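You operate a simulated robot arm through the tools that you are given. There is no shell and no other tool. Be economical: measure what you need, move in short steps, check, and stop when the job is done.

The job below is to be done with a simulated two-armed robot. You get a single attempt, and the scene is never put back.

TASK
Take the red square tin and put it on the end table. Take the brass scoop and put it on the green place mat. Fetch the paperweight and set it on the oak stand. Take the cream letter bundle and put it on the blue place mat. Put the red pot in the shallow green box. Take the grey slip book and put it on the writing pad. Put two of the dark red blocks from the work table on the tea table. Put the red round pot on top of the tin pan. Carry the glass dome with both arms and set it on the oak stand. Put one of the biscuits from the tea table on top of the wide pewter beaker. Put the lint brush on the blue place mat away on the end table. Any order will do. Set down upright: red square tin, red round pot.

Only the result counts: the job must be done as asked and must still hold three seconds after the hand-in. Knocking over, shifting, dropping, spilling or breaking anything else fails it.

THE ROBOT
Two 7-joint arms with two-finger parallel grippers on one trunk, on a base that drives. Base frame: it is fixed to the floor where the robot stands at the start and does not move with it; the origin is under the middle of the robot, x ahead of it, y to its left, z up. Lengths are in cm, angles in rad, forces in N, time in s.
The left shoulder is at the start at [6, 14.3, 89.8], the right one opposite. With the tool pointing down near the work surface each hand reaches from about 10 to 70 cm from the robot's upright axis, wherever it stands, measured 20 degrees to its own side. Places, roughly: biscuit (3x7x2 cm) [-180, 140, 70]; blue place mat [-200, 130, 70]; brass scoop (13x4x3 cm) [80, 50, 80]; cream letter bundle [125, 75, 75]; dark red block (5x6x3 cm) [-30, 330, 70]; end table [-260, -280, 60]; glass dome (23x23x15 cm) [-180, 180, 90]; green place mat [-200, 170, 70]; grey slip book [100, 325, 75]; lint brush (12x5x6 cm) [-210, 120, 70]; oak stand [-180, 310, 60]; paperweight (6x6x4 cm) [100, 60, 80]; red pot (10x10x17 cm) [130, 200, 90]; red round pot [-100, 250, 50]; red square tin [75, -25, 75]; shallow green box (30x24x5 cm) [-110, 320, 70]; tea table [-170, 150, 70]; tin pan (14x13x5 cm) [110, -200, 60]; wide pewter beaker (8x7x8 cm) [80, 0, 80]; writing pad (16x12x2 cm) [90, 30, 80]. Payload 1.57 kg a hand.
The tool frame of a hand sits at the grasp point between the pads (the TCP): z along the fingers, y along the line on which they close. The tips reach 3 cm beyond it. The gripper opens to 11 cm. The fingers are 2.4 cm wide and 1.2 cm thick; the gripper's body (4.8 by 11.2 cm) begins 7.8 cm behind the TCP.
Orientation is that of the tool frame in the base frame, as [roll, pitch, yaw] about the fixed x, y, z axes, in that order (R = Rz(yaw) Ry(pitch) Rx(roll)). With the fingers straight down and closing along the base's y, the tool's x points along the base's -x, its y along +y and its z along -z.

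THE INTERFACE
- The arms move only by the tool drive_tool. It takes "left_moves", "right_moves" or both (then of equal length, played together; a hand with none holds still); each is a list that holds one entry, the list of rows, each a list of 6 numbers: the shift along the tool's x, y, z in cm, then the turn, a rotation vector about the tool's x, y, z in rad. In form: [[[x, y, z, ax, ay, az], ...]]. A call has 1 to 8 rows; each row is the pose to reach, as a shift and turn from the pose commanded when the call began, along the tool's axes at that moment. "left_claw" and "right_claw" are, for a hand that has rows, the finger opening in cm, from 0 to 11, set as the call begins (left out, the last holds). Rows are played at 5 a second. More than 5 cm and 0.15 rad between two rows, or a gripper value outside its range, and nothing of the call is played. Where a pose cannot be reached the arm comes as near as it can. A force on the tool above 40 N (or 10 N above the force at the start of the call, whichever is more), or a blocked arm, ends the call early, and 0.2 s more pass. Each finger travels about 4.5 cm/s and halts on what it meets, pressing with about 41 N; the grip force reading is that of the motor and also rises with nothing between the fingers. The clock runs only during rows and for 0.2 s after the last one: add rows that repeat a pose to give the fingers time. The reply holds the time, the measured pose of the TCP, the force on the tool along the base axes, the opening and the grip force, in the units named above and with some noise, with the torque about the TCP (base axes, N m) and any sound that the robot's microphone picked up, and new pictures: "show" is both (left out), scene, wrist or none (wrist: the cameras of the hands that moved).
- Cameras (640 x 400 px; columns grow to the right, rows downward): "scene" is now at [5.18, 1.22, 151.85]; the picture's right is [0.14, -0.99, 0.00], its down [-0.67, -0.09, -0.74] and it looks along [0.73, 0.10, -0.67] (base axes); focal length 252 px, centre (320, 200). "left" rides on the left gripper at [7, -1.6, -14.1] in its tool frame; the picture's right is [0.23, 0.97, 0.00], its down [-0.86, 0.20, -0.48] and it looks along [-0.47, 0.11, 0.88] (tool axes); focal length 222 px, centre (320, 200). "right" rides on the right gripper at [7, 1.6, -14.1] in its tool frame; the picture's right is [-0.23, 0.97, 0.00], its down [-0.85, -0.20, -0.48] and it looks along [-0.47, -0.11, 0.88] (tool axes); focal length 222 px, centre (320, 200). There is no depth. A picture from a camera that has moved, and an enlarged one, comes with that camera's place and axes in the base frame and with its lens.
- raise_lower(by): slides the trunk up (or, below 0, down) by that many cm; the arms and the scene camera ride with it, the base frame stays. It gives what a move gives, with no picture.
- roll_base(legs): drives the robot by 1 to 6 legs, each [ahead, left, turn to the left] in cm, cm and rad, along the robot's own axes; the way and the turn of a leg run together, so that a leg with both is an arc; at most 150 cm and 3.142 rad a leg. The arms and the cameras ride along, it lands a little off, and it stops where it bumps. It gives what a move gives, and a new picture of the scene camera.
- head_to(pan, tilt): turns the head with the scene camera to pan (to the left, within 1.501 rad either way) and tilt (down, from -0.506 to 1.204), counted from straight ahead of the robot. It gives what a move gives, and a new picture of the scene camera.
- close_up(camera, box): a new picture of the part [left, top, right, bottom] of that camera's present view, enlarged. No time passes.
- hand_in(): hands the job in; it is judged then, once.

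Go step by step. Nothing tells you exact positions but the pictures and the camera data: compare them with the known pose of the tool, close in by small moves and look again before you grip or let go. The budget is 556 turns and 360 pictures, counting those below and the enlarged ones. Unless the task says otherwise, let go and move clear before handing in, and close with one line.

The tools are called after ">>>" as a command line: name --argument value ..., lists and objects as JSON in quotes. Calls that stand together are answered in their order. drive_tool: Moves the arms, as the interface text tells. Its arguments: {"type":"object","properties":{"left_moves":{"type":"array"},"left_claw":{"type":"number"},"right_moves":{"type":"array"},"right_claw":{"type":"number"},"show":{"type":"string","enum":["both","scene","wrist","none"]}},"required":[]} The other tools are called the same way: raise_lower (by) slides the trunk up or down; roll_base (legs) drives the base; head_to (pan, tilt) turns the head that bears the scene camera; close_up (camera, box) takes an enlarged picture of a part of a camera's view; hand_in () hands the job in.

At the start:

```text
time: 0.0
left_eef_pos: [37.32, 27.04, 100.17]
left_ee_rot: [-3.14, 0.0, 3.141]
left_ft_force: [0.9, -0.2, 0.2]
left_torque: [0.0, 0.01, 0.01]
left_width: 10.99
left_grasp_force: 0.1
right_eef_pos: [45.62, -6.28, 107.68]
right_ee_rot: [-3.141, 0.001, 3.14]
right_ft_force: [0.1, -1.7, 0.5]
right_torque: [-0.01, 0.01, 0.0]
right_width: 11.01
right_grasp_force: 0.0
trunk travel left (down, up): [-49.7, 9.3]
robot x, y, heading: [-0.15, 0.11, -0.004]
head pan, tilt: [0.136, 0.738]
```

scene: 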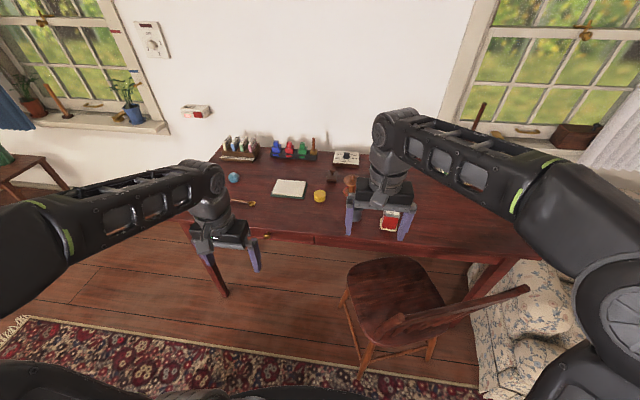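
right: 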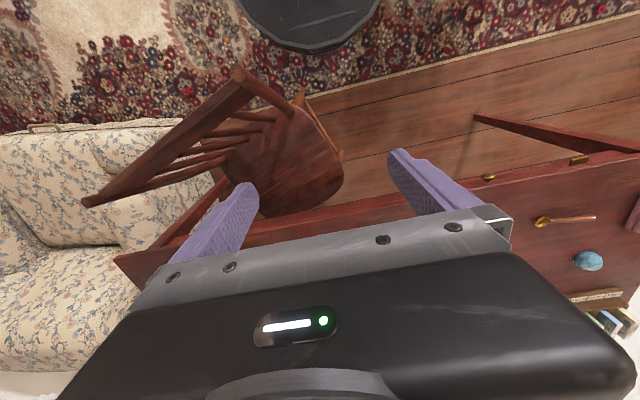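
left: 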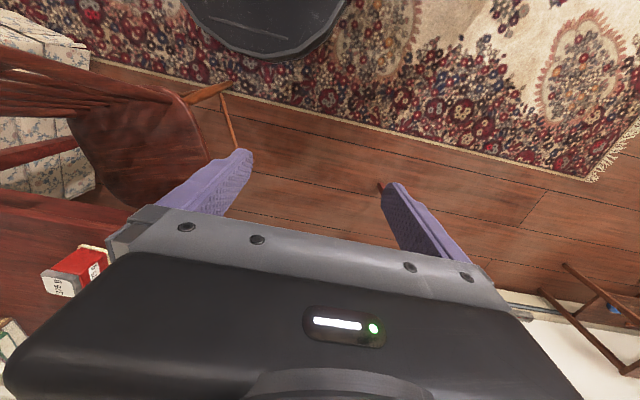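

I see a writing desk ahead with the scoop, paperweight, tin, beaker and writing pad. First I'll take an enlarged look at the desk and look around the room.

>>> close_up --camera "scene" --box '[180, 120, 440, 270]'

>>> head_to --pan 1.3 --tilt 0.5

```text
2.46 times, centred on (310, 195) of scene
camera zoom: at [5.18, 1.22, 151.85], right [0.14, -0.99, 0.0], down [-0.67, -0.09, -0.74], along [0.73, 0.1, -0.67], focal length 619 px, centre (345, 212)
```

zoom: 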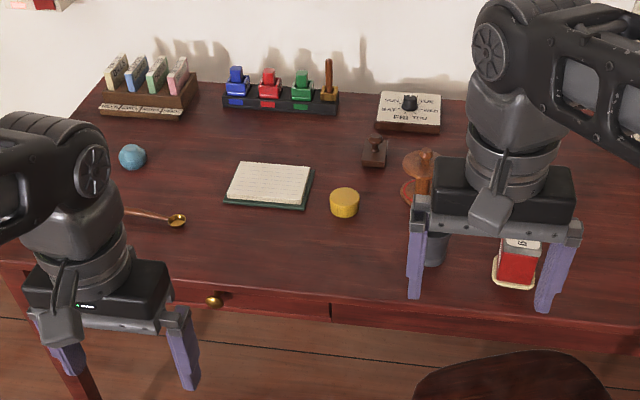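

```text
time: 1.4
left_eef_pos: [37.42, 27.0, 100.22]
left_ee_rot: [-3.141, -0.001, -3.14]
left_ft_force: [-0.8, 0.1, 0.3]
left_torque: [0.0, -0.01, 0.01]
left_width: 10.99
left_grasp_force: 0.1
right_eef_pos: [45.72, -6.3, 107.72]
right_ee_rot: [3.141, -0.001, 3.141]
right_ft_force: [1.1, 0.0, 0.0]
right_torque: [0.02, -0.02, 0.01]
right_width: 10.99
right_grasp_force: 0.0
trunk travel left (down, up): [-49.7, 9.3]
robot x, y, heading: [0.09, -0.03, -0.001]
head pan, tilt: [1.3, 0.499]
camera scene: at [-0.65, 8.85, 153.94], right [0.96, -0.27, 0.0], down [-0.13, -0.46, -0.88], along [0.24, 0.85, -0.48], focal length 252 px, centre (320, 200)
```

scene: 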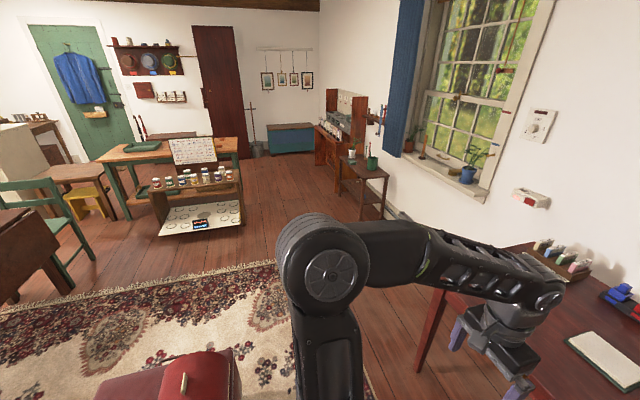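

The desk objects match the list; the left end of the desk is open, so I'll stand there facing along it. First a check of the floor on the way.

>>> head_to --pan 1.45 --tilt 1.0

>>> raise_lower --by 5

```text
time: 2.3
left_eef_pos: [37.37, 26.93, 100.13]
left_ee_rot: [3.14, 0.0, 3.141]
left_ft_force: [0.7, -0.6, -0.5]
left_torque: [0.0, 0.01, -0.01]
left_width: 10.99
left_grasp_force: 0.0
right_eef_pos: [45.62, -6.3, 107.63]
right_ee_rot: [3.141, 0.0, 3.14]
right_ft_force: [-0.1, 0.7, 0.1]
right_torque: [0.0, -0.01, 0.0]
right_width: 11.0
right_grasp_force: 0.0
trunk travel left (down, up): [-49.7, 9.3]
robot x, y, heading: [0.08, 0.49, -0.001]
head pan, tilt: [1.45, 1.0]
camera scene: at [-2.25, 7.01, 149.83], right [0.99, -0.12, 0.0], down [-0.1, -0.83, -0.54], along [0.07, 0.54, -0.84], focal length 252 px, centre (320, 200)
```

scene: 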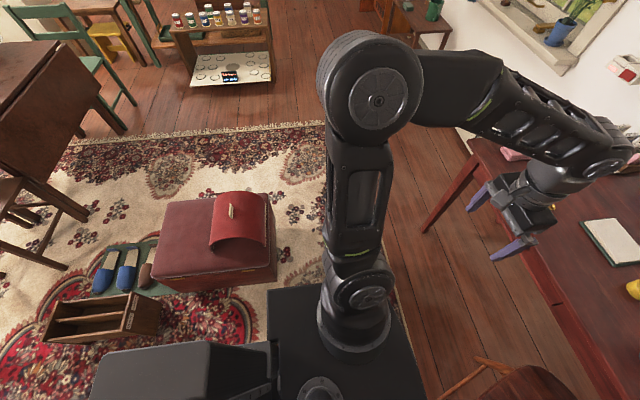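

```text
time: 3.2
left_eef_pos: [37.34, 26.96, 105.0]
left_ee_rot: [3.14, 0.0, 3.142]
left_ft_force: [0.3, -0.1, 0.2]
left_torque: [-0.04, -0.01, 0.0]
left_width: 11.02
left_grasp_force: 0.0
right_eef_pos: [45.62, -6.41, 112.66]
right_ee_rot: [-3.141, 0.0, -3.14]
right_ft_force: [0.0, -0.3, 1.3]
right_torque: [0.02, -0.02, 0.01]
right_width: 10.99
right_grasp_force: 0.0
trunk travel left (down, up): [-54.7, 4.3]
robot x, y, heading: [0.18, 0.25, -0.001]
head pan, tilt: [1.45, 1.0]
```

The passage between the red ottoman and the desk is clear. I drive round to the desk's left end and face along it.

>>> roll_base --legs '[[24, 0, 0], [0, 122, 0], [0, 0, -1.57], [0, 60, 0]]'

>>> head_to --pan 0.0 --tilt 0.8

```text
time: 4.6
left_eef_pos: [51.07, 27.18, 105.08]
left_ee_rot: [-3.142, -0.003, -3.135]
left_ft_force: [1.1, -0.1, 0.1]
left_torque: [-0.04, 0.06, 0.02]
left_width: 11.02
left_grasp_force: 0.0
right_eef_pos: [59.54, -6.06, 112.52]
right_ee_rot: [3.138, -0.002, -3.135]
right_ft_force: [0.5, 0.3, -0.1]
right_torque: [-0.01, 0.08, -0.01]
right_width: 11.02
right_grasp_force: 0.1
trunk travel left (down, up): [-54.7, 4.3]
robot x, y, heading: [13.66, -0.19, 0.005]
head pan, tilt: [1.45, 1.0]
stopped in leg 1: the robot was blocked; the commanded pose is now the measured one
camera scene: at [11.72, 7.02, 154.82], right [0.99, -0.12, 0.0], down [-0.1, -0.84, -0.54], along [0.06, 0.54, -0.84], focal length 252 px, centre (320, 200)
```

scene: 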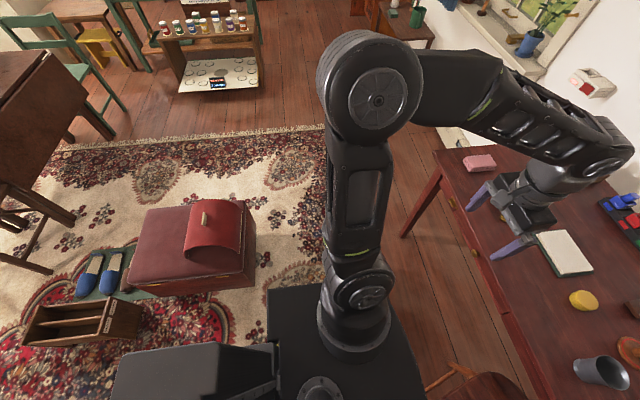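

```text
time: 6.2
left_eef_pos: [50.68, 27.11, 105.17]
left_ee_rot: [-3.142, 0.0, -3.137]
left_ft_force: [0.2, -0.8, -0.6]
left_torque: [-0.01, -0.01, 0.01]
left_width: 11.0
left_grasp_force: 0.0
right_eef_pos: [59.19, -6.06, 112.78]
right_ee_rot: [3.139, 0.002, -3.136]
right_ft_force: [0.1, -0.4, 1.2]
right_torque: [-0.02, -0.01, -0.01]
right_width: 11.0
right_grasp_force: 0.0
trunk travel left (down, up): [-54.7, 4.3]
robot x, y, heading: [13.64, -0.02, 0.0]
head pan, tilt: [0.0, 0.799]
camera scene: at [18.49, 0.13, 156.34], right [0.0, -1.0, 0.0], down [-0.72, 0.0, -0.7], along [0.7, 0.0, -0.72], focal length 252 px, centre (320, 200)
```

scene: 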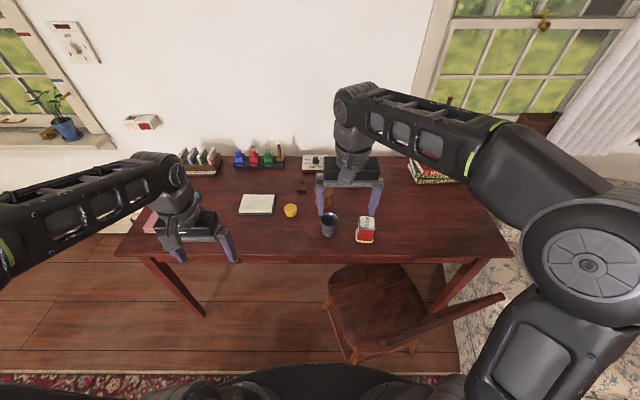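

The base touched the chair early; it does not look displaced. I back off, then go left before going forward.

>>> roll_base --legs '[[-4, 0, 0], [0, 45, 0]]'

>>> head_to --pan -0.3 --tilt 1.0

```text
time: 9.4
left_eef_pos: [46.77, 72.64, 105.11]
left_ee_rot: [-3.141, 0.0, 3.141]
left_ft_force: [0.0, 0.3, 0.2]
left_torque: [-0.03, -0.02, -0.01]
left_width: 10.98
left_grasp_force: 0.1
right_eef_pos: [54.91, 39.37, 112.78]
right_ee_rot: [3.141, 0.003, 3.141]
right_ft_force: [-0.3, 0.4, 0.0]
right_torque: [-0.03, -0.03, 0.02]
right_width: 11.02
right_grasp_force: 0.1
trunk travel left (down, up): [-54.7, 4.3]
robot x, y, heading: [9.16, 45.93, -0.007]
head pan, tilt: [0.0, 0.799]
camera scene: at [14.38, 45.88, 156.34], right [0.0, -1.0, 0.0], down [-0.72, 0.0, -0.7], along [0.7, 0.0, -0.72], focal length 252 px, centre (320, 200)
```

scene: 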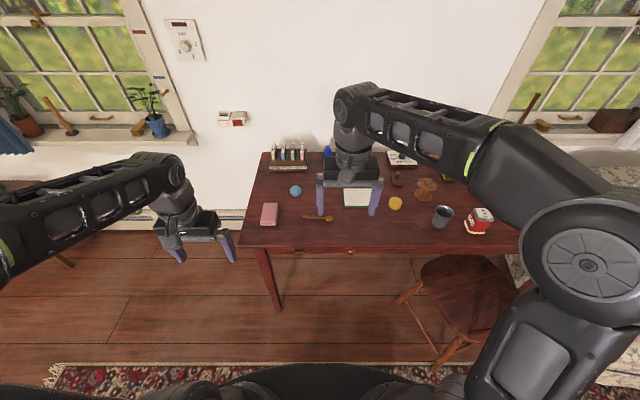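

```text
time: 10.2
left_eef_pos: [46.97, 72.69, 105.05]
left_ee_rot: [3.141, 0.0, -3.141]
left_ft_force: [0.7, -0.8, 0.0]
left_torque: [0.01, 0.03, 0.0]
left_width: 11.02
left_grasp_force: 0.0
right_eef_pos: [54.9, 39.46, 112.84]
right_ee_rot: [3.14, 0.001, 3.142]
right_ft_force: [0.3, 0.1, 0.0]
right_torque: [-0.02, -0.01, 0.0]
right_width: 11.0
right_grasp_force: 0.0
trunk travel left (down, up): [-54.7, 4.3]
robot x, y, heading: [9.12, 45.73, -0.005]
head pan, tilt: [-0.3, 1.0]
camera scene: at [12.97, 43.75, 154.83], right [-0.3, -0.96, 0.0], down [-0.8, 0.25, -0.54], along [0.52, -0.16, -0.84], focal length 252 px, centre (320, 200)
```

scene: 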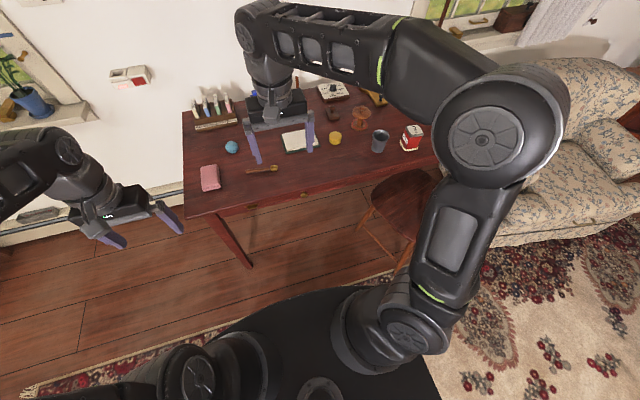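

The chair seems unmoved. Now around the desk's left corner to its end.

>>> roll_base --legs '[[0, 72, 0], [0, 0, -1.57], [0, 83, 0]]'

>>> head_to --pan 0.1 --tilt 0.85

```text
time: 21.7
left_eef_pos: [119.74, 88.57, 105.3]
left_ee_rot: [3.141, 0.002, 1.646]
left_ft_force: [-0.5, -0.3, 0.4]
left_torque: [-0.02, 0.03, 0.01]
left_width: 10.99
left_grasp_force: 0.1
right_eef_pos: [87.22, 77.77, 112.74]
right_ee_rot: [3.14, 0.002, 1.648]
right_ft_force: [-0.2, 0.1, 0.2]
right_torque: [0.01, 0.01, 0.02]
right_width: 11.01
right_grasp_force: 0.1
trunk travel left (down, up): [-54.7, 4.3]
robot x, y, heading: [89.77, 123.89, -1.492]
head pan, tilt: [-0.3, 1.0]
camera scene: at [88.2, 119.97, 154.83], right [-0.97, 0.22, 0.0], down [0.19, 0.82, -0.54], along [-0.12, -0.53, -0.84], focal length 252 px, centre (320, 200)
```

scene: 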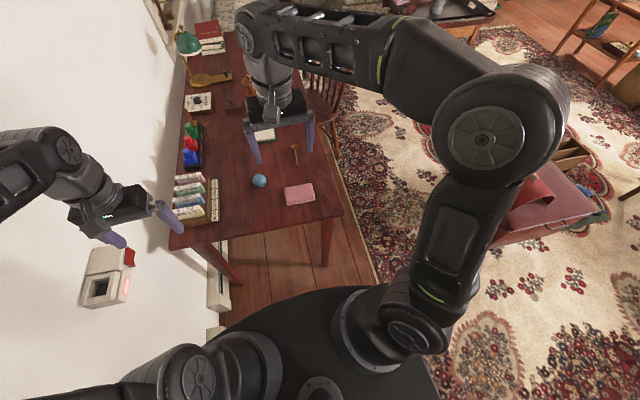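

```text
time: 22.5
left_eef_pos: [119.78, 88.44, 105.22]
left_ee_rot: [3.142, 0.0, 1.645]
left_ft_force: [-0.6, 0.4, -0.4]
left_torque: [0.01, -0.03, -0.01]
left_width: 11.01
left_grasp_force: 0.0
right_eef_pos: [87.12, 77.77, 112.73]
right_ee_rot: [3.139, 0.002, 1.646]
right_ft_force: [0.1, 0.3, -1.1]
right_torque: [-0.03, -0.01, 0.0]
right_width: 11.0
right_grasp_force: 0.0
trunk travel left (down, up): [-54.7, 4.3]
robot x, y, heading: [90.24, 123.54, -1.495]
head pan, tilt: [0.099, 0.85]
camera scene: at [91.05, 119.06, 155.94], right [-0.99, -0.17, 0.0], down [-0.13, 0.74, -0.66], along [0.11, -0.65, -0.75], focal length 252 px, centre (320, 200)
```

scene: 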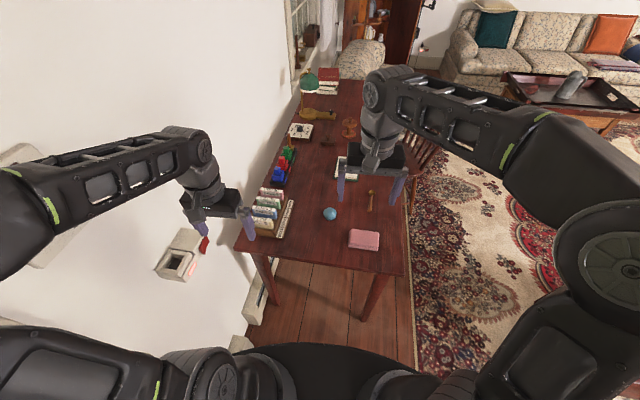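

I stand at the desk's end, slightly turned. A small correction forward, then a close look at the letter rack.

>>> roll_base --legs '[[0, 0, -0.076], [8, 0, 0]]'

>>> close_up --camera "scene" --box '[210, 130, 430, 290]'

```text
time: 24.1
left_eef_pos: [117.02, 78.53, 105.07]
left_ee_rot: [3.141, -0.001, 1.569]
left_ft_force: [-0.3, -0.2, -0.9]
left_torque: [0.04, 0.01, -0.02]
left_width: 11.02
left_grasp_force: 0.1
right_eef_pos: [83.57, 70.24, 112.61]
right_ee_rot: [3.141, 0.0, 1.571]
right_ft_force: [0.1, -1.1, 0.7]
right_torque: [0.06, 0.01, 0.01]
right_width: 11.02
right_grasp_force: 0.0
trunk travel left (down, up): [-54.7, 4.3]
robot x, y, heading: [89.85, 116.04, -1.572]
head pan, tilt: [0.099, 0.85]
camera scene: at [90.68, 111.08, 155.93], right [-1.0, -0.1, 0.0], down [-0.07, 0.75, -0.66], along [0.06, -0.66, -0.75], focal length 252 px, centre (320, 200)
```

scene: 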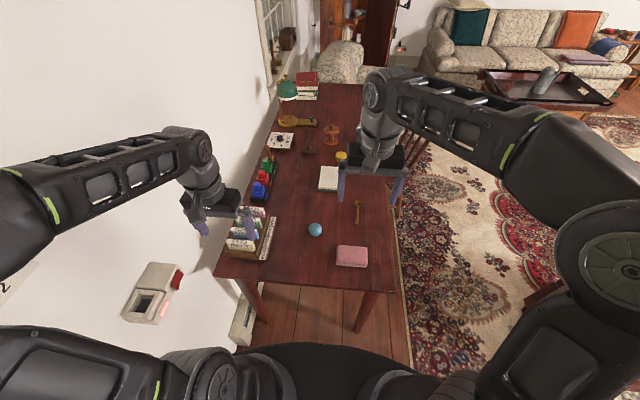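

```text
2.50 times, centred on (320, 210) of scene
camera zoom: at [90.68, 111.08, 155.93], right [-1.0, -0.1, 0.0], down [-0.07, 0.75, -0.66], along [0.06, -0.66, -0.75], focal length 629 px, centre (320, 175)
```

zoom: 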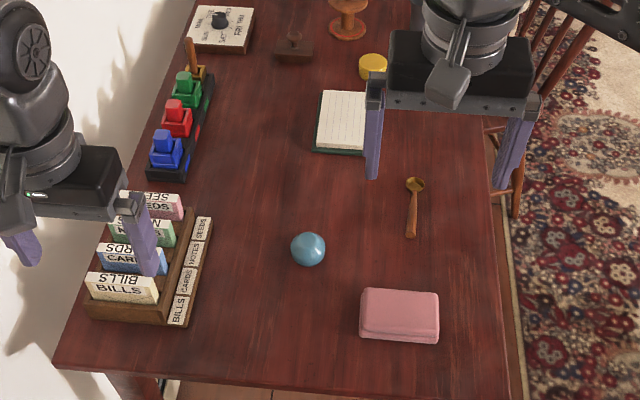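

The cream bundle is the one nearest me in the rack, and the scoop handle points toward me. I bring the right hand above the scoop and the left above the bundle to look with the wrist cameras.

>>> drive_tool --right_moves '[[[-4.5, -0.4, 0, 0, 0, 0], [-9, -0.8, 0, 0, 0, 0], [-13.5, -1.2, 2, 0, 0, 0], [-18, -1.6, 5, 0, 0, 0], [-20, -2, 9, 0, 0, 0], [-22, -2, 13, 0, 0, 0], [-22, -2, 18, 0, 0, 0], [-22, -2, 18, 0, 0, 0]]]' --left_moves '[[[-2, 1, 0, 0, 0, 0], [-4, 2, 0, 0, 0, 0], [-6, 3, 0, 0, 0, 0], [-8, 4, 0, 0, 0, 0], [-8, 4, 0, 0, 0, 0], [-8, 4, 0, 0, 0, 0], [-8, 4, 0, 0, 0, 0], [-8, 4, 0, 0, 0, 0]]]' --show "wrist"

```text
refused: row 4 steps farther than a row can; nothing moved
```

Same move with shorter steps.

>>> drive_tool --right_moves '[[[-4.5, -0.4, 0, 0, 0, 0], [-9, -0.8, 0, 0, 0, 0], [-13, -1.2, 2, 0, 0, 0], [-17, -1.6, 4.5, 0, 0, 0], [-20, -2, 8, 0, 0, 0], [-22, -2, 12, 0, 0, 0], [-22, -2, 16, 0, 0, 0], [-22, -2, 18, 0, 0, 0]]]' --left_moves '[[[-2, 1, 0, 0, 0, 0], [-4, 2, 0, 0, 0, 0], [-6, 3, 0, 0, 0, 0], [-8, 4, 0, 0, 0, 0], [-8, 4, 0, 0, 0, 0], [-8, 4, 0, 0, 0, 0], [-8, 4, 0, 0, 0, 0], [-8, 4, 0, 0, 0, 0]]]' --show "wrist"

```text
time: 25.9
left_eef_pos: [120.68, 70.49, 105.05]
left_ee_rot: [-3.142, 0.0, 1.57]
left_ft_force: [-0.9, -0.1, 0.2]
left_torque: [0.04, -0.06, -0.02]
left_width: 10.99
left_grasp_force: 0.1
right_eef_pos: [81.04, 48.09, 94.91]
right_ee_rot: [3.14, 0.006, 1.569]
right_ft_force: [0.8, -0.9, -0.6]
right_torque: [0.01, -0.06, 0.04]
right_width: 10.99
right_grasp_force: 0.0
right hand out of reach, approached as far as the arm can: row 1, 2, 3, 4, 5, 6, 7
trunk travel left (down, up): [-54.7, 4.3]
robot x, y, heading: [90.28, 116.11, -1.57]
head pan, tilt: [0.099, 0.85]
camera right: at [82.52, 55.12, 109.21], right [0.97, -0.23, 0.0], down [-0.2, -0.85, 0.48], along [-0.11, -0.47, -0.88], focal length 222 px, centre (320, 200)
camera left: at [119.14, 77.49, 119.29], right [0.97, 0.23, 0.0], down [0.2, -0.86, 0.48], along [0.11, -0.47, -0.88], focal length 222 px, centre (320, 200)
```

right: 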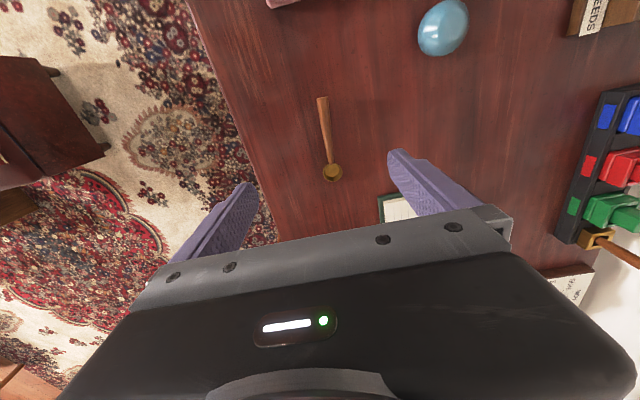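
left: 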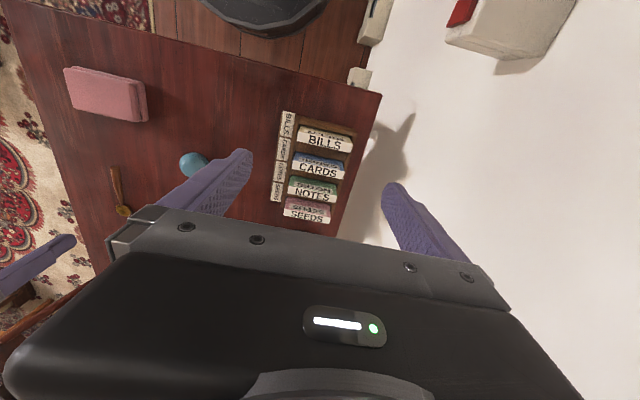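

The scoop sits at about (82, 47). The bundles are spaced about 4 cm apart; I enlarge the rack.

>>> close_up --camera "left" --box '[240, 90, 400, 230]'

>>> drive_tool --right_moves '[[[0, 0.5, 4, 0, 0, 0], [-0.5, 1, 8, 0, 0, 0], [-1, 1, 11, 0, 0, 0], [-1, 1, 14, 0, 0, 0]]]' --right_claw 5 --show "wrist"

```text
2.86 times, centred on (320, 160) of left
camera zoom: at [119.14, 77.49, 119.29], right [0.97, 0.23, 0.0], down [0.2, -0.86, 0.48], along [0.11, -0.47, -0.88], focal length 635 px, centre (320, 314)
```

zoom: 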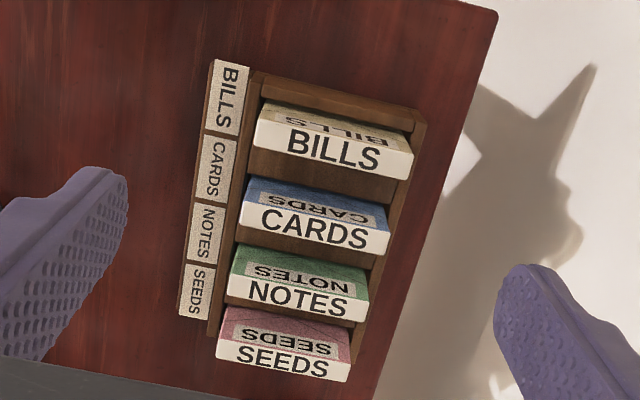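

```text
time: 26.9
left_eef_pos: [120.92, 70.55, 104.97]
left_ee_rot: [-3.141, 0.0, 1.57]
left_ft_force: [-0.7, 0.7, -1.1]
left_torque: [-0.01, 0.01, -0.02]
left_width: 10.99
left_grasp_force: 0.0
right_eef_pos: [82.76, 47.24, 80.88]
right_ee_rot: [3.14, 0.003, 1.571]
right_ft_force: [-0.4, -0.5, -0.2]
right_torque: [-0.02, 0.0, -0.02]
right_width: 4.99
right_grasp_force: 0.1
trunk travel left (down, up): [-54.7, 4.3]
robot x, y, heading: [89.6, 115.81, -1.57]
head pan, tilt: [0.099, 0.85]
camera right: at [84.25, 54.19, 95.13], right [0.97, -0.23, 0.0], down [-0.2, -0.85, 0.48], along [-0.11, -0.47, -0.88], focal length 222 px, centre (320, 200)
```

right: 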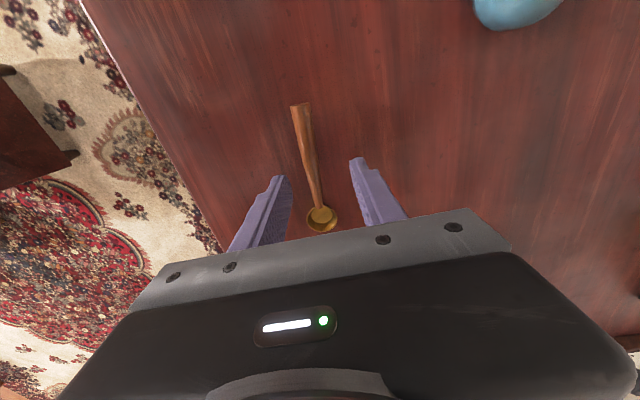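

Fingers straddle the handle. I descend 2 cm, watch for contact and close.

>>> drive_tool --right_moves '[[[0, -0.5, 1, 0, 0, 0], [0, -0.5, 2, 0, 0, 0], [0, -0.5, 2, 0, 0, 0]]]' --show "wrist"

```text
time: 27.6
left_eef_pos: [120.96, 70.56, 105.04]
left_ee_rot: [-3.141, -0.001, 1.57]
left_ft_force: [0.4, 0.3, -0.7]
left_torque: [0.02, -0.01, 0.0]
left_width: 10.99
left_grasp_force: 0.0
right_eef_pos: [82.28, 47.54, 78.88]
right_ee_rot: [3.139, 0.002, 1.571]
right_ft_force: [0.0, -0.1, 0.6]
right_torque: [-0.01, 0.0, 0.01]
right_width: 5.01
right_grasp_force: 0.0
trunk travel left (down, up): [-54.7, 4.3]
robot x, y, heading: [89.99, 116.06, -1.57]
head pan, tilt: [0.099, 0.85]
camera right: at [83.75, 54.31, 93.13], right [0.97, -0.23, 0.0], down [-0.2, -0.85, 0.48], along [-0.11, -0.47, -0.88], focal length 222 px, centre (320, 200)
```

right: 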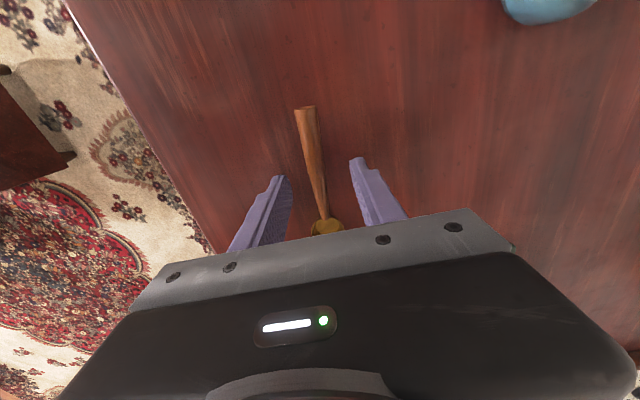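

Still no contact; go a bit lower in small steps.

>>> drive_tool --right_moves '[[[0, 0, 0.5, 0, 0, 0], [0, 0, 1, 0, 0, 0], [0, 0, 1.0, 0, 0, 0]]]' --show "wrist"

```text
time: 28.4
left_eef_pos: [120.84, 70.64, 105.09]
left_ee_rot: [-3.141, -0.001, 1.568]
left_ft_force: [-0.6, -0.9, 0.5]
left_torque: [0.03, -0.01, -0.02]
left_width: 11.0
left_grasp_force: 0.2
right_eef_pos: [82.16, 47.33, 78.03]
right_ee_rot: [3.141, 0.003, 1.571]
right_ft_force: [0.4, 1.5, 7.1]
right_torque: [0.12, 0.2, 0.01]
right_width: 5.0
right_grasp_force: 0.4
trunk travel left (down, up): [-54.7, 4.3]
robot x, y, heading: [90.14, 116.0, -1.57]
head pan, tilt: [0.099, 0.85]
camera right: at [83.73, 54.25, 92.26], right [0.97, -0.23, 0.0], down [-0.2, -0.85, 0.48], along [-0.11, -0.47, -0.88], focal length 222 px, centre (320, 200)
```

right: 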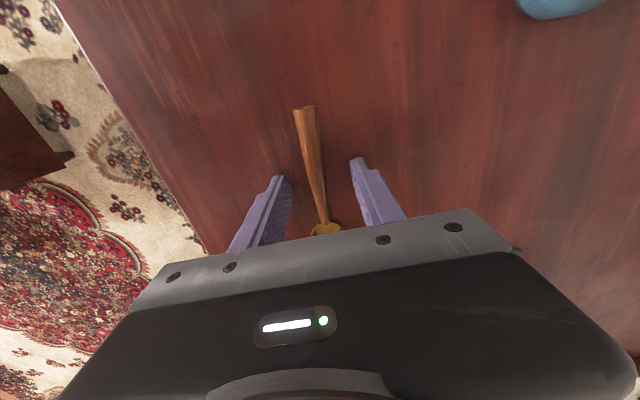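

Table touched: top at z ≈ 75. Up 0.3 and close on the handle.

>>> drive_tool --right_moves '[[[0, 0, -0.4, 0, 0, 0], [0, 0, -0.4, 0, 0, 0], [0, 0, -0.4, 0, 0, 0], [0, 0, -0.4, 0, 0, 0]]]' --right_claw 0 --show "none"

>>> drive_tool --right_moves '[[[0, 0, -0.4, 0, 0, 0], [0, 0, -2, 0, 0, 0], [0, 0, -5, 0, 0, 0], [0, 0, -9, 0, 0, 0]]]' --show "wrist"

```text
time: 29.4
left_eef_pos: [120.85, 70.57, 104.92]
left_ee_rot: [3.141, 0.0, 1.569]
left_ft_force: [-0.2, 0.2, -0.5]
left_torque: [-0.01, 0.01, 0.01]
left_width: 11.03
left_grasp_force: 0.0
right_eef_pos: [82.08, 47.36, 78.24]
right_ee_rot: [3.141, 0.002, 1.572]
right_ft_force: [-0.2, -0.6, 0.5]
right_torque: [0.02, -0.02, -0.01]
right_width: 1.49
right_grasp_force: 30.7
trunk travel left (down, up): [-54.7, 4.3]
robot x, y, heading: [89.82, 116.08, -1.575]
head pan, tilt: [0.099, 0.85]
```

```text
time: 30.4
left_eef_pos: [120.77, 70.66, 104.9]
left_ee_rot: [3.141, 0.0, 1.568]
left_ft_force: [-0.4, 0.4, 0.2]
left_torque: [-0.01, 0.01, 0.0]
left_width: 11.01
left_grasp_force: 0.1
right_eef_pos: [82.29, 47.65, 87.2]
right_ee_rot: [3.139, 0.003, 1.57]
right_ft_force: [0.6, 1.1, -0.6]
right_torque: [-0.01, 0.02, -0.04]
right_width: 1.47
right_grasp_force: 30.6
trunk travel left (down, up): [-54.7, 4.3]
robot x, y, heading: [90.16, 115.83, -1.572]
head pan, tilt: [0.099, 0.85]
camera right: at [83.96, 54.48, 101.51], right [0.97, -0.23, 0.0], down [-0.2, -0.85, 0.48], along [-0.11, -0.47, -0.88], focal length 222 px, centre (320, 200)
```

right: 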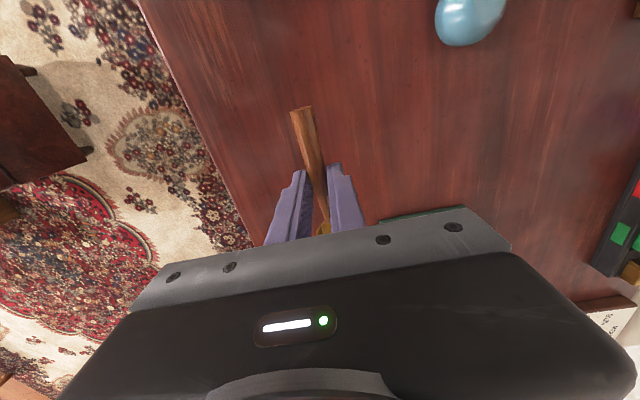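

Scoop is held and lifted. Next I turn the left hand 90° to grip the cream bundle (at about (122, 68), top z ≈ 81) across its thickness.

>>> drive_tool --left_moves '[[[0, 0, 0, 0, 0, -0.145], [0, 0, 0, 0, 0, -0.29], [0, 0, 0, 0, 0, -0.435], [0, 0, 0, 0, 0, -0.58], [0, 0, 0, 0, 0, -0.725], [0, 0, 0, 0, 0, -0.87], [0, 0, 0, 0, 0, -1.015], [0, 0, 0, 0, 0, -1.16]]]' --left_claw 3.2 --show "none"

>>> drive_tool --left_moves '[[[0, 0, 0, 0, 0, -0.14], [0, 0, 0, 0, 0, -0.28], [0, 0, 0, 0, 0, -0.41], [0, 0, 3, 0, 0, -0.41], [0, 0, 6, 0, 0, -0.41], [0, 0, 6, 0, 0, -0.41]]]' --show "wrist"

```text
time: 32.2
left_eef_pos: [120.92, 70.58, 105.25]
left_ee_rot: [3.141, -0.001, 2.731]
left_ft_force: [0.2, -0.1, 0.2]
left_torque: [0.01, 0.02, 0.0]
left_width: 3.19
left_grasp_force: 0.1
right_eef_pos: [82.3, 47.67, 87.22]
right_ee_rot: [3.139, 0.001, 1.571]
right_ft_force: [-0.9, 0.0, -0.6]
right_torque: [-0.03, -0.01, -0.01]
right_width: 1.48
right_grasp_force: 31.0
trunk travel left (down, up): [-54.7, 4.3]
robot x, y, heading: [89.88, 115.91, -1.572]
head pan, tilt: [0.099, 0.85]
```

```text
time: 33.6
left_eef_pos: [121.06, 70.64, 99.08]
left_ee_rot: [3.142, -0.002, 3.14]
left_ft_force: [0.4, 0.2, -0.5]
left_torque: [-0.01, 0.01, 0.01]
left_width: 3.18
left_grasp_force: 0.0
right_eef_pos: [82.32, 47.6, 87.26]
right_ee_rot: [3.141, 0.002, 1.57]
right_ft_force: [0.5, 0.7, -0.3]
right_torque: [0.01, -0.01, 0.0]
right_width: 1.48
right_grasp_force: 30.7
trunk travel left (down, up): [-54.7, 4.3]
robot x, y, heading: [90.08, 115.92, -1.572]
head pan, tilt: [0.099, 0.85]
camera left: at [114.14, 69.04, 113.37], right [-0.23, 0.97, 0.0], down [0.86, 0.2, 0.48], along [0.47, 0.11, -0.88], focal length 222 px, centre (320, 200)
```

left: 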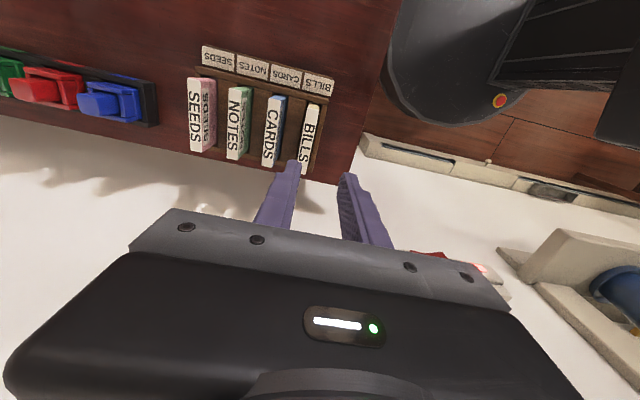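

The bundle sits about 1.7 cm toward −y of the fingers. I shift over it and descend to just above.

>>> drive_tool --left_moves '[[[-0.7, -0.9, 3, 0, 0, 0], [-1.4, -1.7, 6, 0, 0, 0], [-1.4, -1.7, 10, 0, 0, 0], [-1.4, -1.7, 11, 0, 0, 0], [-1.4, -1.7, 11, 0, 0, 0]]]' --show "wrist"

>>> close_up --camera "left" --box '[230, 80, 410, 240]'

```text
time: 34.9
left_eef_pos: [122.24, 68.63, 88.03]
left_ee_rot: [-3.141, 0.001, 3.14]
left_ft_force: [0.5, -0.3, 0.4]
left_torque: [-0.01, -0.04, 0.04]
left_width: 3.2
left_grasp_force: 0.0
right_eef_pos: [82.39, 47.46, 87.13]
right_ee_rot: [3.14, 0.002, 1.573]
right_ft_force: [-0.1, -0.3, 0.0]
right_torque: [0.01, -0.01, -0.01]
right_width: 1.47
right_grasp_force: 30.7
trunk travel left (down, up): [-54.7, 4.3]
robot x, y, heading: [89.79, 115.95, -1.576]
head pan, tilt: [0.099, 0.85]
camera left: at [115.45, 67.1, 102.34], right [-0.23, 0.97, 0.0], down [0.86, 0.2, 0.48], along [0.47, 0.11, -0.88], focal length 222 px, centre (320, 200)
```

left: 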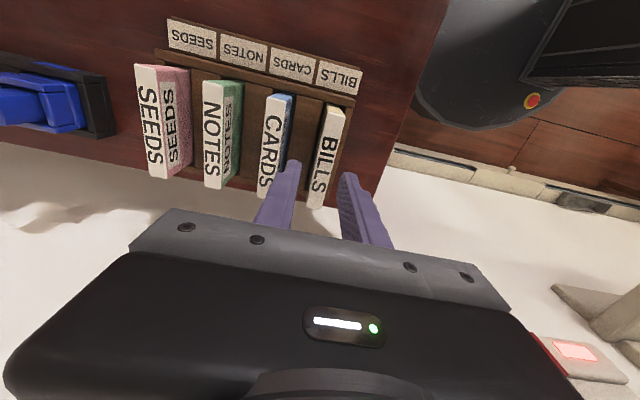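

```text
2.50 times, centred on (320, 160) of left
camera zoom: at [115.45, 67.1, 102.34], right [-0.23, 0.97, 0.0], down [0.86, 0.2, 0.48], along [0.47, 0.11, -0.88], focal length 555 px, centre (320, 300)
```

zoom: 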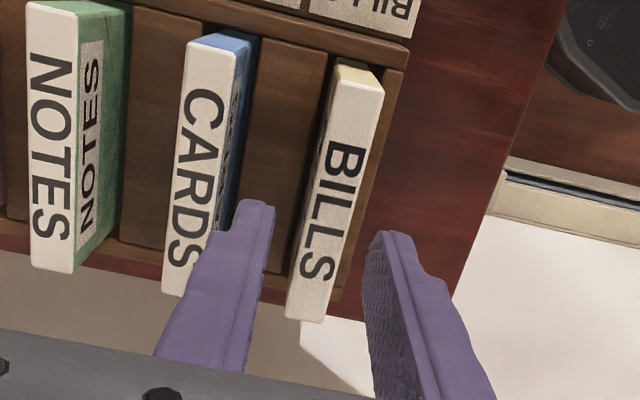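

The bundle centre is at y ≈ 69.1; shift +0.5 and descend with the fingers either side.

>>> drive_tool --left_moves '[[[0, 0.5, 0, 0, 0, 0], [0, 0.5, 2, 0, 0, 0], [0, 0.5, 3, 0, 0, 0], [0, 0.5, 3, 0, 0, 0]]]' --show "wrist"

>>> close_up --camera "left" --box '[230, 80, 410, 240]'

```text
time: 35.9
left_eef_pos: [122.28, 69.24, 85.06]
left_ee_rot: [-3.141, 0.0, 3.14]
left_ft_force: [0.4, -0.6, -0.4]
left_torque: [-0.01, 0.0, -0.04]
left_width: 3.19
left_grasp_force: 0.0
right_eef_pos: [82.43, 47.59, 87.09]
right_ee_rot: [3.14, 0.001, 1.572]
right_ft_force: [-0.3, 0.5, -0.1]
right_torque: [-0.01, 0.01, -0.02]
right_width: 1.49
right_grasp_force: 30.8
trunk travel left (down, up): [-54.7, 4.3]
robot x, y, heading: [90.3, 115.95, -1.578]
head pan, tilt: [0.099, 0.85]
camera left: at [115.37, 67.7, 99.32], right [-0.23, 0.97, 0.0], down [0.86, 0.2, 0.48], along [0.47, 0.11, -0.88], focal length 222 px, centre (320, 200)
```

left: 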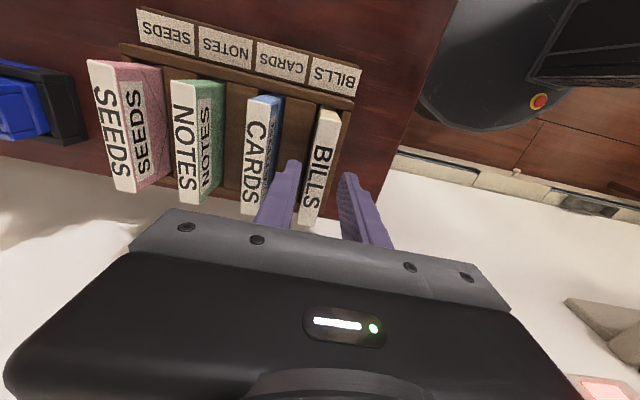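

```text
2.50 times, centred on (320, 160) of left
camera zoom: at [115.37, 67.7, 99.32], right [-0.23, 0.97, 0.0], down [0.86, 0.2, 0.48], along [0.47, 0.11, -0.88], focal length 555 px, centre (320, 300)
```

zoom: 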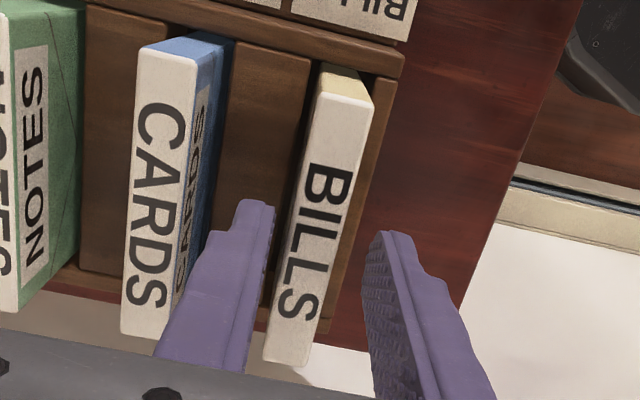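

Well centred. Descend further around it.

>>> drive_tool --left_moves '[[[0, -0.1, 1, 0, 0, 0], [0, -0.1, 2, 0, 0, 0], [0, -0.1, 2.8, 0, 0, 0], [0, -0.1, 2.8, 0, 0, 0]]]' --show "wrist"

>>> close_up --camera "left" --box '[230, 80, 410, 240]'

```text
time: 36.9
left_eef_pos: [122.34, 69.12, 82.37]
left_ee_rot: [3.141, 0.0, 3.139]
left_ft_force: [0.3, 0.2, 3.7]
left_torque: [0.06, 0.01, -0.06]
left_width: 3.23
left_grasp_force: 0.0
right_eef_pos: [82.29, 47.56, 87.24]
right_ee_rot: [3.139, 0.003, 1.57]
right_ft_force: [0.3, -0.3, 0.0]
right_torque: [0.0, 0.02, 0.01]
right_width: 1.47
right_grasp_force: 30.8
trunk travel left (down, up): [-54.7, 4.3]
robot x, y, heading: [90.17, 116.31, -1.576]
head pan, tilt: [0.099, 0.85]
camera left: at [115.42, 67.57, 96.54], right [-0.23, 0.97, 0.0], down [0.86, 0.2, 0.48], along [0.47, 0.11, -0.88], focal length 222 px, centre (320, 200)
```

left: 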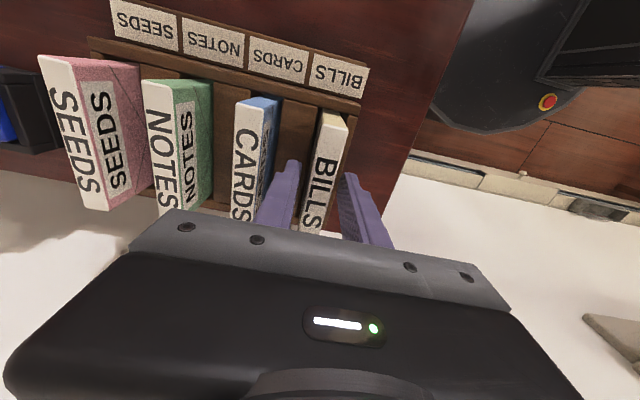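

```text
2.50 times, centred on (320, 160) of left
camera zoom: at [115.42, 67.57, 96.54], right [-0.23, 0.97, 0.0], down [0.86, 0.2, 0.48], along [0.47, 0.11, -0.88], focal length 555 px, centre (320, 300)
```

zoom: 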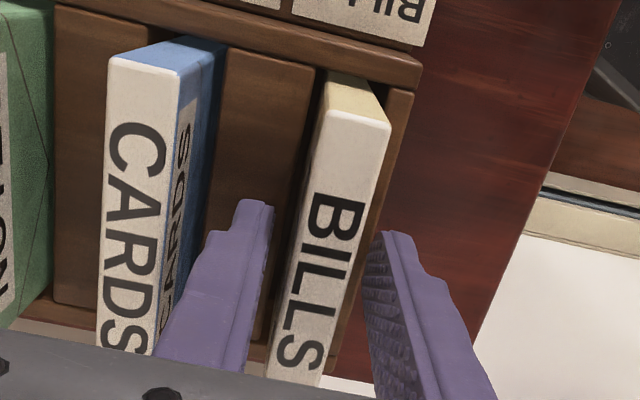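

A light touch on the rack: fingers are low enough. Close on the bundle here, then lift slowly.

>>> drive_tool --left_moves '[[[0, 0, -0.2, 0, 0, 0], [0, 0, -0.2, 0, 0, 0], [0, 0, -0.2, 0, 0, 0], [0, 0, -0.2, 0, 0, 0]]]' --left_claw 0 --show "none"

>>> drive_tool --left_moves '[[[0, 0, -1, 0, 0, 0], [0, 0, -3, 0, 0, 0], [0, 0, -6, 0, 0, 0], [0, 0, -9, 0, 0, 0], [0, 0, -13, 0, 0, 0]]]' --show "wrist"

```text
time: 37.9
left_eef_pos: [122.55, 69.16, 82.45]
left_ee_rot: [-3.141, 0.0, 3.141]
left_ft_force: [-0.5, -0.3, 0.2]
left_torque: [-0.02, 0.0, 0.02]
left_width: 1.56
left_grasp_force: 31.1
right_eef_pos: [82.37, 47.59, 87.35]
right_ee_rot: [3.14, 0.001, 1.569]
right_ft_force: [0.0, 0.3, -0.4]
right_torque: [-0.01, 0.0, 0.04]
right_width: 1.49
right_grasp_force: 30.7
trunk travel left (down, up): [-54.7, 4.3]
robot x, y, heading: [89.74, 116.28, -1.569]
head pan, tilt: [0.099, 0.85]
```

```text
time: 39.0
left_eef_pos: [122.2, 69.22, 95.81]
left_ee_rot: [3.141, 0.0, 3.141]
left_ft_force: [-0.1, -0.8, -1.2]
left_torque: [-0.03, -0.04, -0.01]
left_width: 1.53
left_grasp_force: 31.6
right_eef_pos: [82.27, 47.65, 87.29]
right_ee_rot: [3.14, 0.001, 1.569]
right_ft_force: [-0.2, -1.2, 0.1]
right_torque: [0.0, -0.03, 0.0]
right_width: 1.46
right_grasp_force: 30.5
trunk travel left (down, up): [-54.7, 4.3]
robot x, y, heading: [89.95, 116.1, -1.577]
head pan, tilt: [0.099, 0.85]
camera left: at [115.24, 67.58, 110.0], right [-0.23, 0.97, 0.0], down [0.86, 0.2, 0.48], along [0.47, 0.11, -0.88], focal length 222 px, centre (320, 200)
```

left: 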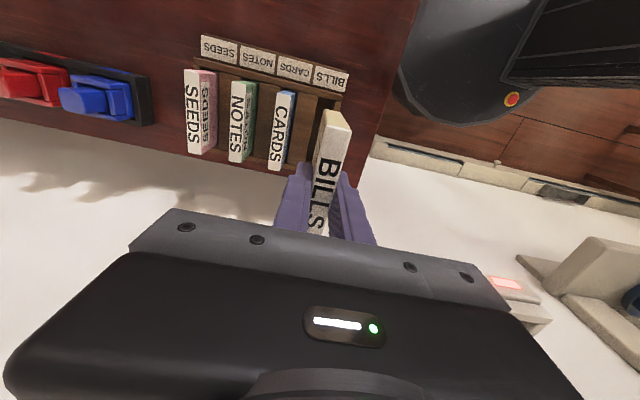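

Both items are held. I raise both hands, turn toward the middle of the room and look.

>>> drive_tool --left_moves '[[[0, 0, -4, 0, 0, 0], [0, 0, -8, 0, 0, 0], [0, 0, -8, 0, 0, 0], [0, 0, -8, 0, 0, 0]]]' --right_moves '[[[3, 0, -4, 0, 0, 0], [6, 0, -8, 0, 0, 0], [9, 0, -12, 0, 0, 0], [12, 0, -15, 0, 0, 0]]]' --show "none"

>>> roll_base --legs '[[0, 0, -1.57], [0, -25, 0]]'

>>> head_to --pan 0.0 --tilt 0.45

```text
time: 40.0
left_eef_pos: [122.14, 69.17, 103.66]
left_ee_rot: [3.141, 0.0, 3.14]
left_ft_force: [-0.1, 0.2, -0.5]
left_torque: [-0.01, -0.01, -0.01]
left_width: 1.57
left_grasp_force: 31.4
right_eef_pos: [81.75, 59.59, 102.27]
right_ee_rot: [3.14, 0.001, 1.57]
right_ft_force: [0.2, 0.8, -0.3]
right_torque: [0.0, 0.02, -0.02]
right_width: 1.45
right_grasp_force: 30.8
trunk travel left (down, up): [-54.7, 4.3]
robot x, y, heading: [90.06, 116.29, -1.573]
head pan, tilt: [0.099, 0.85]
```

```text
time: 45.8
left_eef_pos: [43.08, 110.59, 103.75]
left_ee_rot: [-3.141, 0.003, 1.537]
left_ft_force: [-0.1, -0.2, -0.1]
left_torque: [-0.05, 0.01, -0.01]
left_width: 1.54
left_grasp_force: 30.9
right_eef_pos: [34.69, 151.34, 102.22]
right_ee_rot: [3.139, 0.003, -0.032]
right_ft_force: [-0.3, 0.9, -0.2]
right_torque: [-0.01, 0.01, -0.02]
right_width: 1.49
right_grasp_force: 30.5
trunk travel left (down, up): [-54.7, 4.3]
robot x, y, heading: [90.84, 141.64, 3.111]
head pan, tilt: [0.099, 0.85]
camera scene: at [85.95, 140.98, 155.94], right [-0.07, 1.0, 0.0], down [0.75, 0.05, -0.66], along [-0.66, -0.04, -0.75], focal length 252 px, centre (320, 200)
```

scene: 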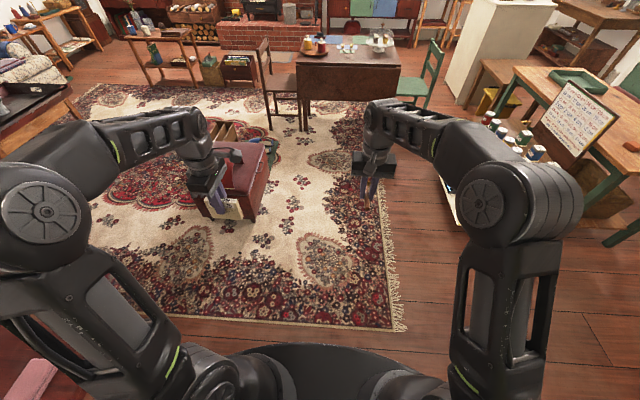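

```text
time: 46.7
left_eef_pos: [43.12, 110.59, 103.72]
left_ee_rot: [3.141, -0.001, 1.537]
left_ft_force: [-0.5, 0.2, -0.8]
left_torque: [0.04, -0.02, 0.0]
left_width: 1.54
left_grasp_force: 31.1
right_eef_pos: [34.67, 151.3, 102.13]
right_ee_rot: [3.141, 0.002, -0.033]
right_ft_force: [0.3, 0.4, -0.7]
right_torque: [0.02, 0.0, -0.01]
right_width: 1.47
right_grasp_force: 31.1
trunk travel left (down, up): [-54.7, 4.3]
robot x, y, heading: [90.66, 141.39, 3.108]
head pan, tilt: [0.0, 0.45]
camera scene: at [84.56, 141.68, 159.38], right [0.03, 1.0, 0.0], down [0.44, -0.01, -0.9], along [-0.9, 0.03, -0.44], focal length 252 px, centre (320, 200)
```

scene: 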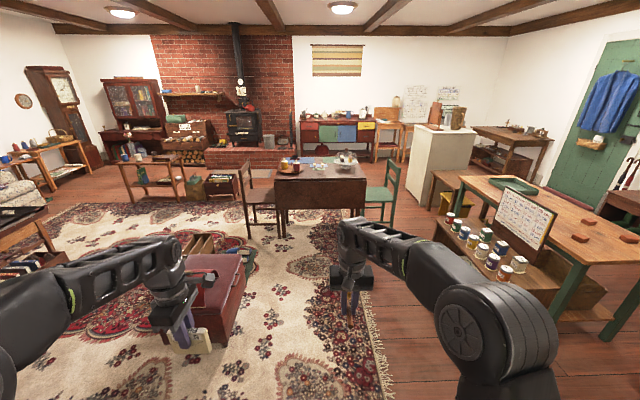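

The tea table is straight ahead with a brown chair on its left and a green one on its right. I enlarge it.

>>> close_up --camera "scene" --box '[230, 130, 420, 250]'

>>> close_up --camera "scene" --box '[420, 110, 640, 290]'

```text
3.33 times, centred on (325, 190) of scene
camera zoom: at [84.56, 141.68, 159.38], right [0.03, 1.0, 0.0], down [0.44, -0.01, -0.9], along [-0.9, 0.03, -0.44], focal length 838 px, centre (303, 233)
```

zoom: 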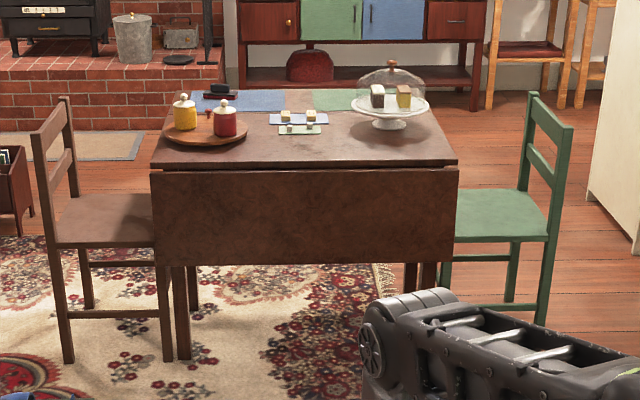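

```text
2.22 times, centred on (530, 200) of scene
camera zoom: at [84.56, 141.68, 159.38], right [0.03, 1.0, 0.0], down [0.44, -0.01, -0.9], along [-0.9, 0.03, -0.44], focal length 559 px, centre (-147, 200)
```

zoom: 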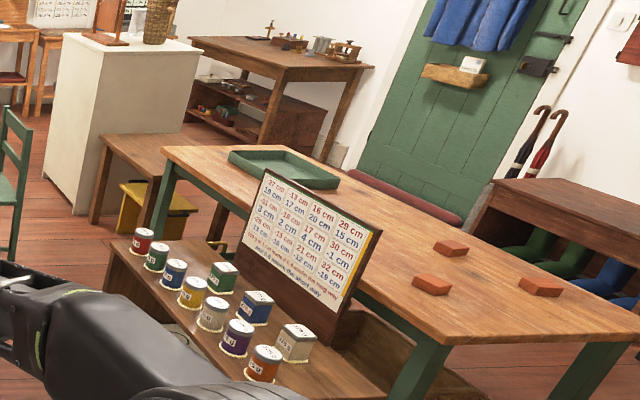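

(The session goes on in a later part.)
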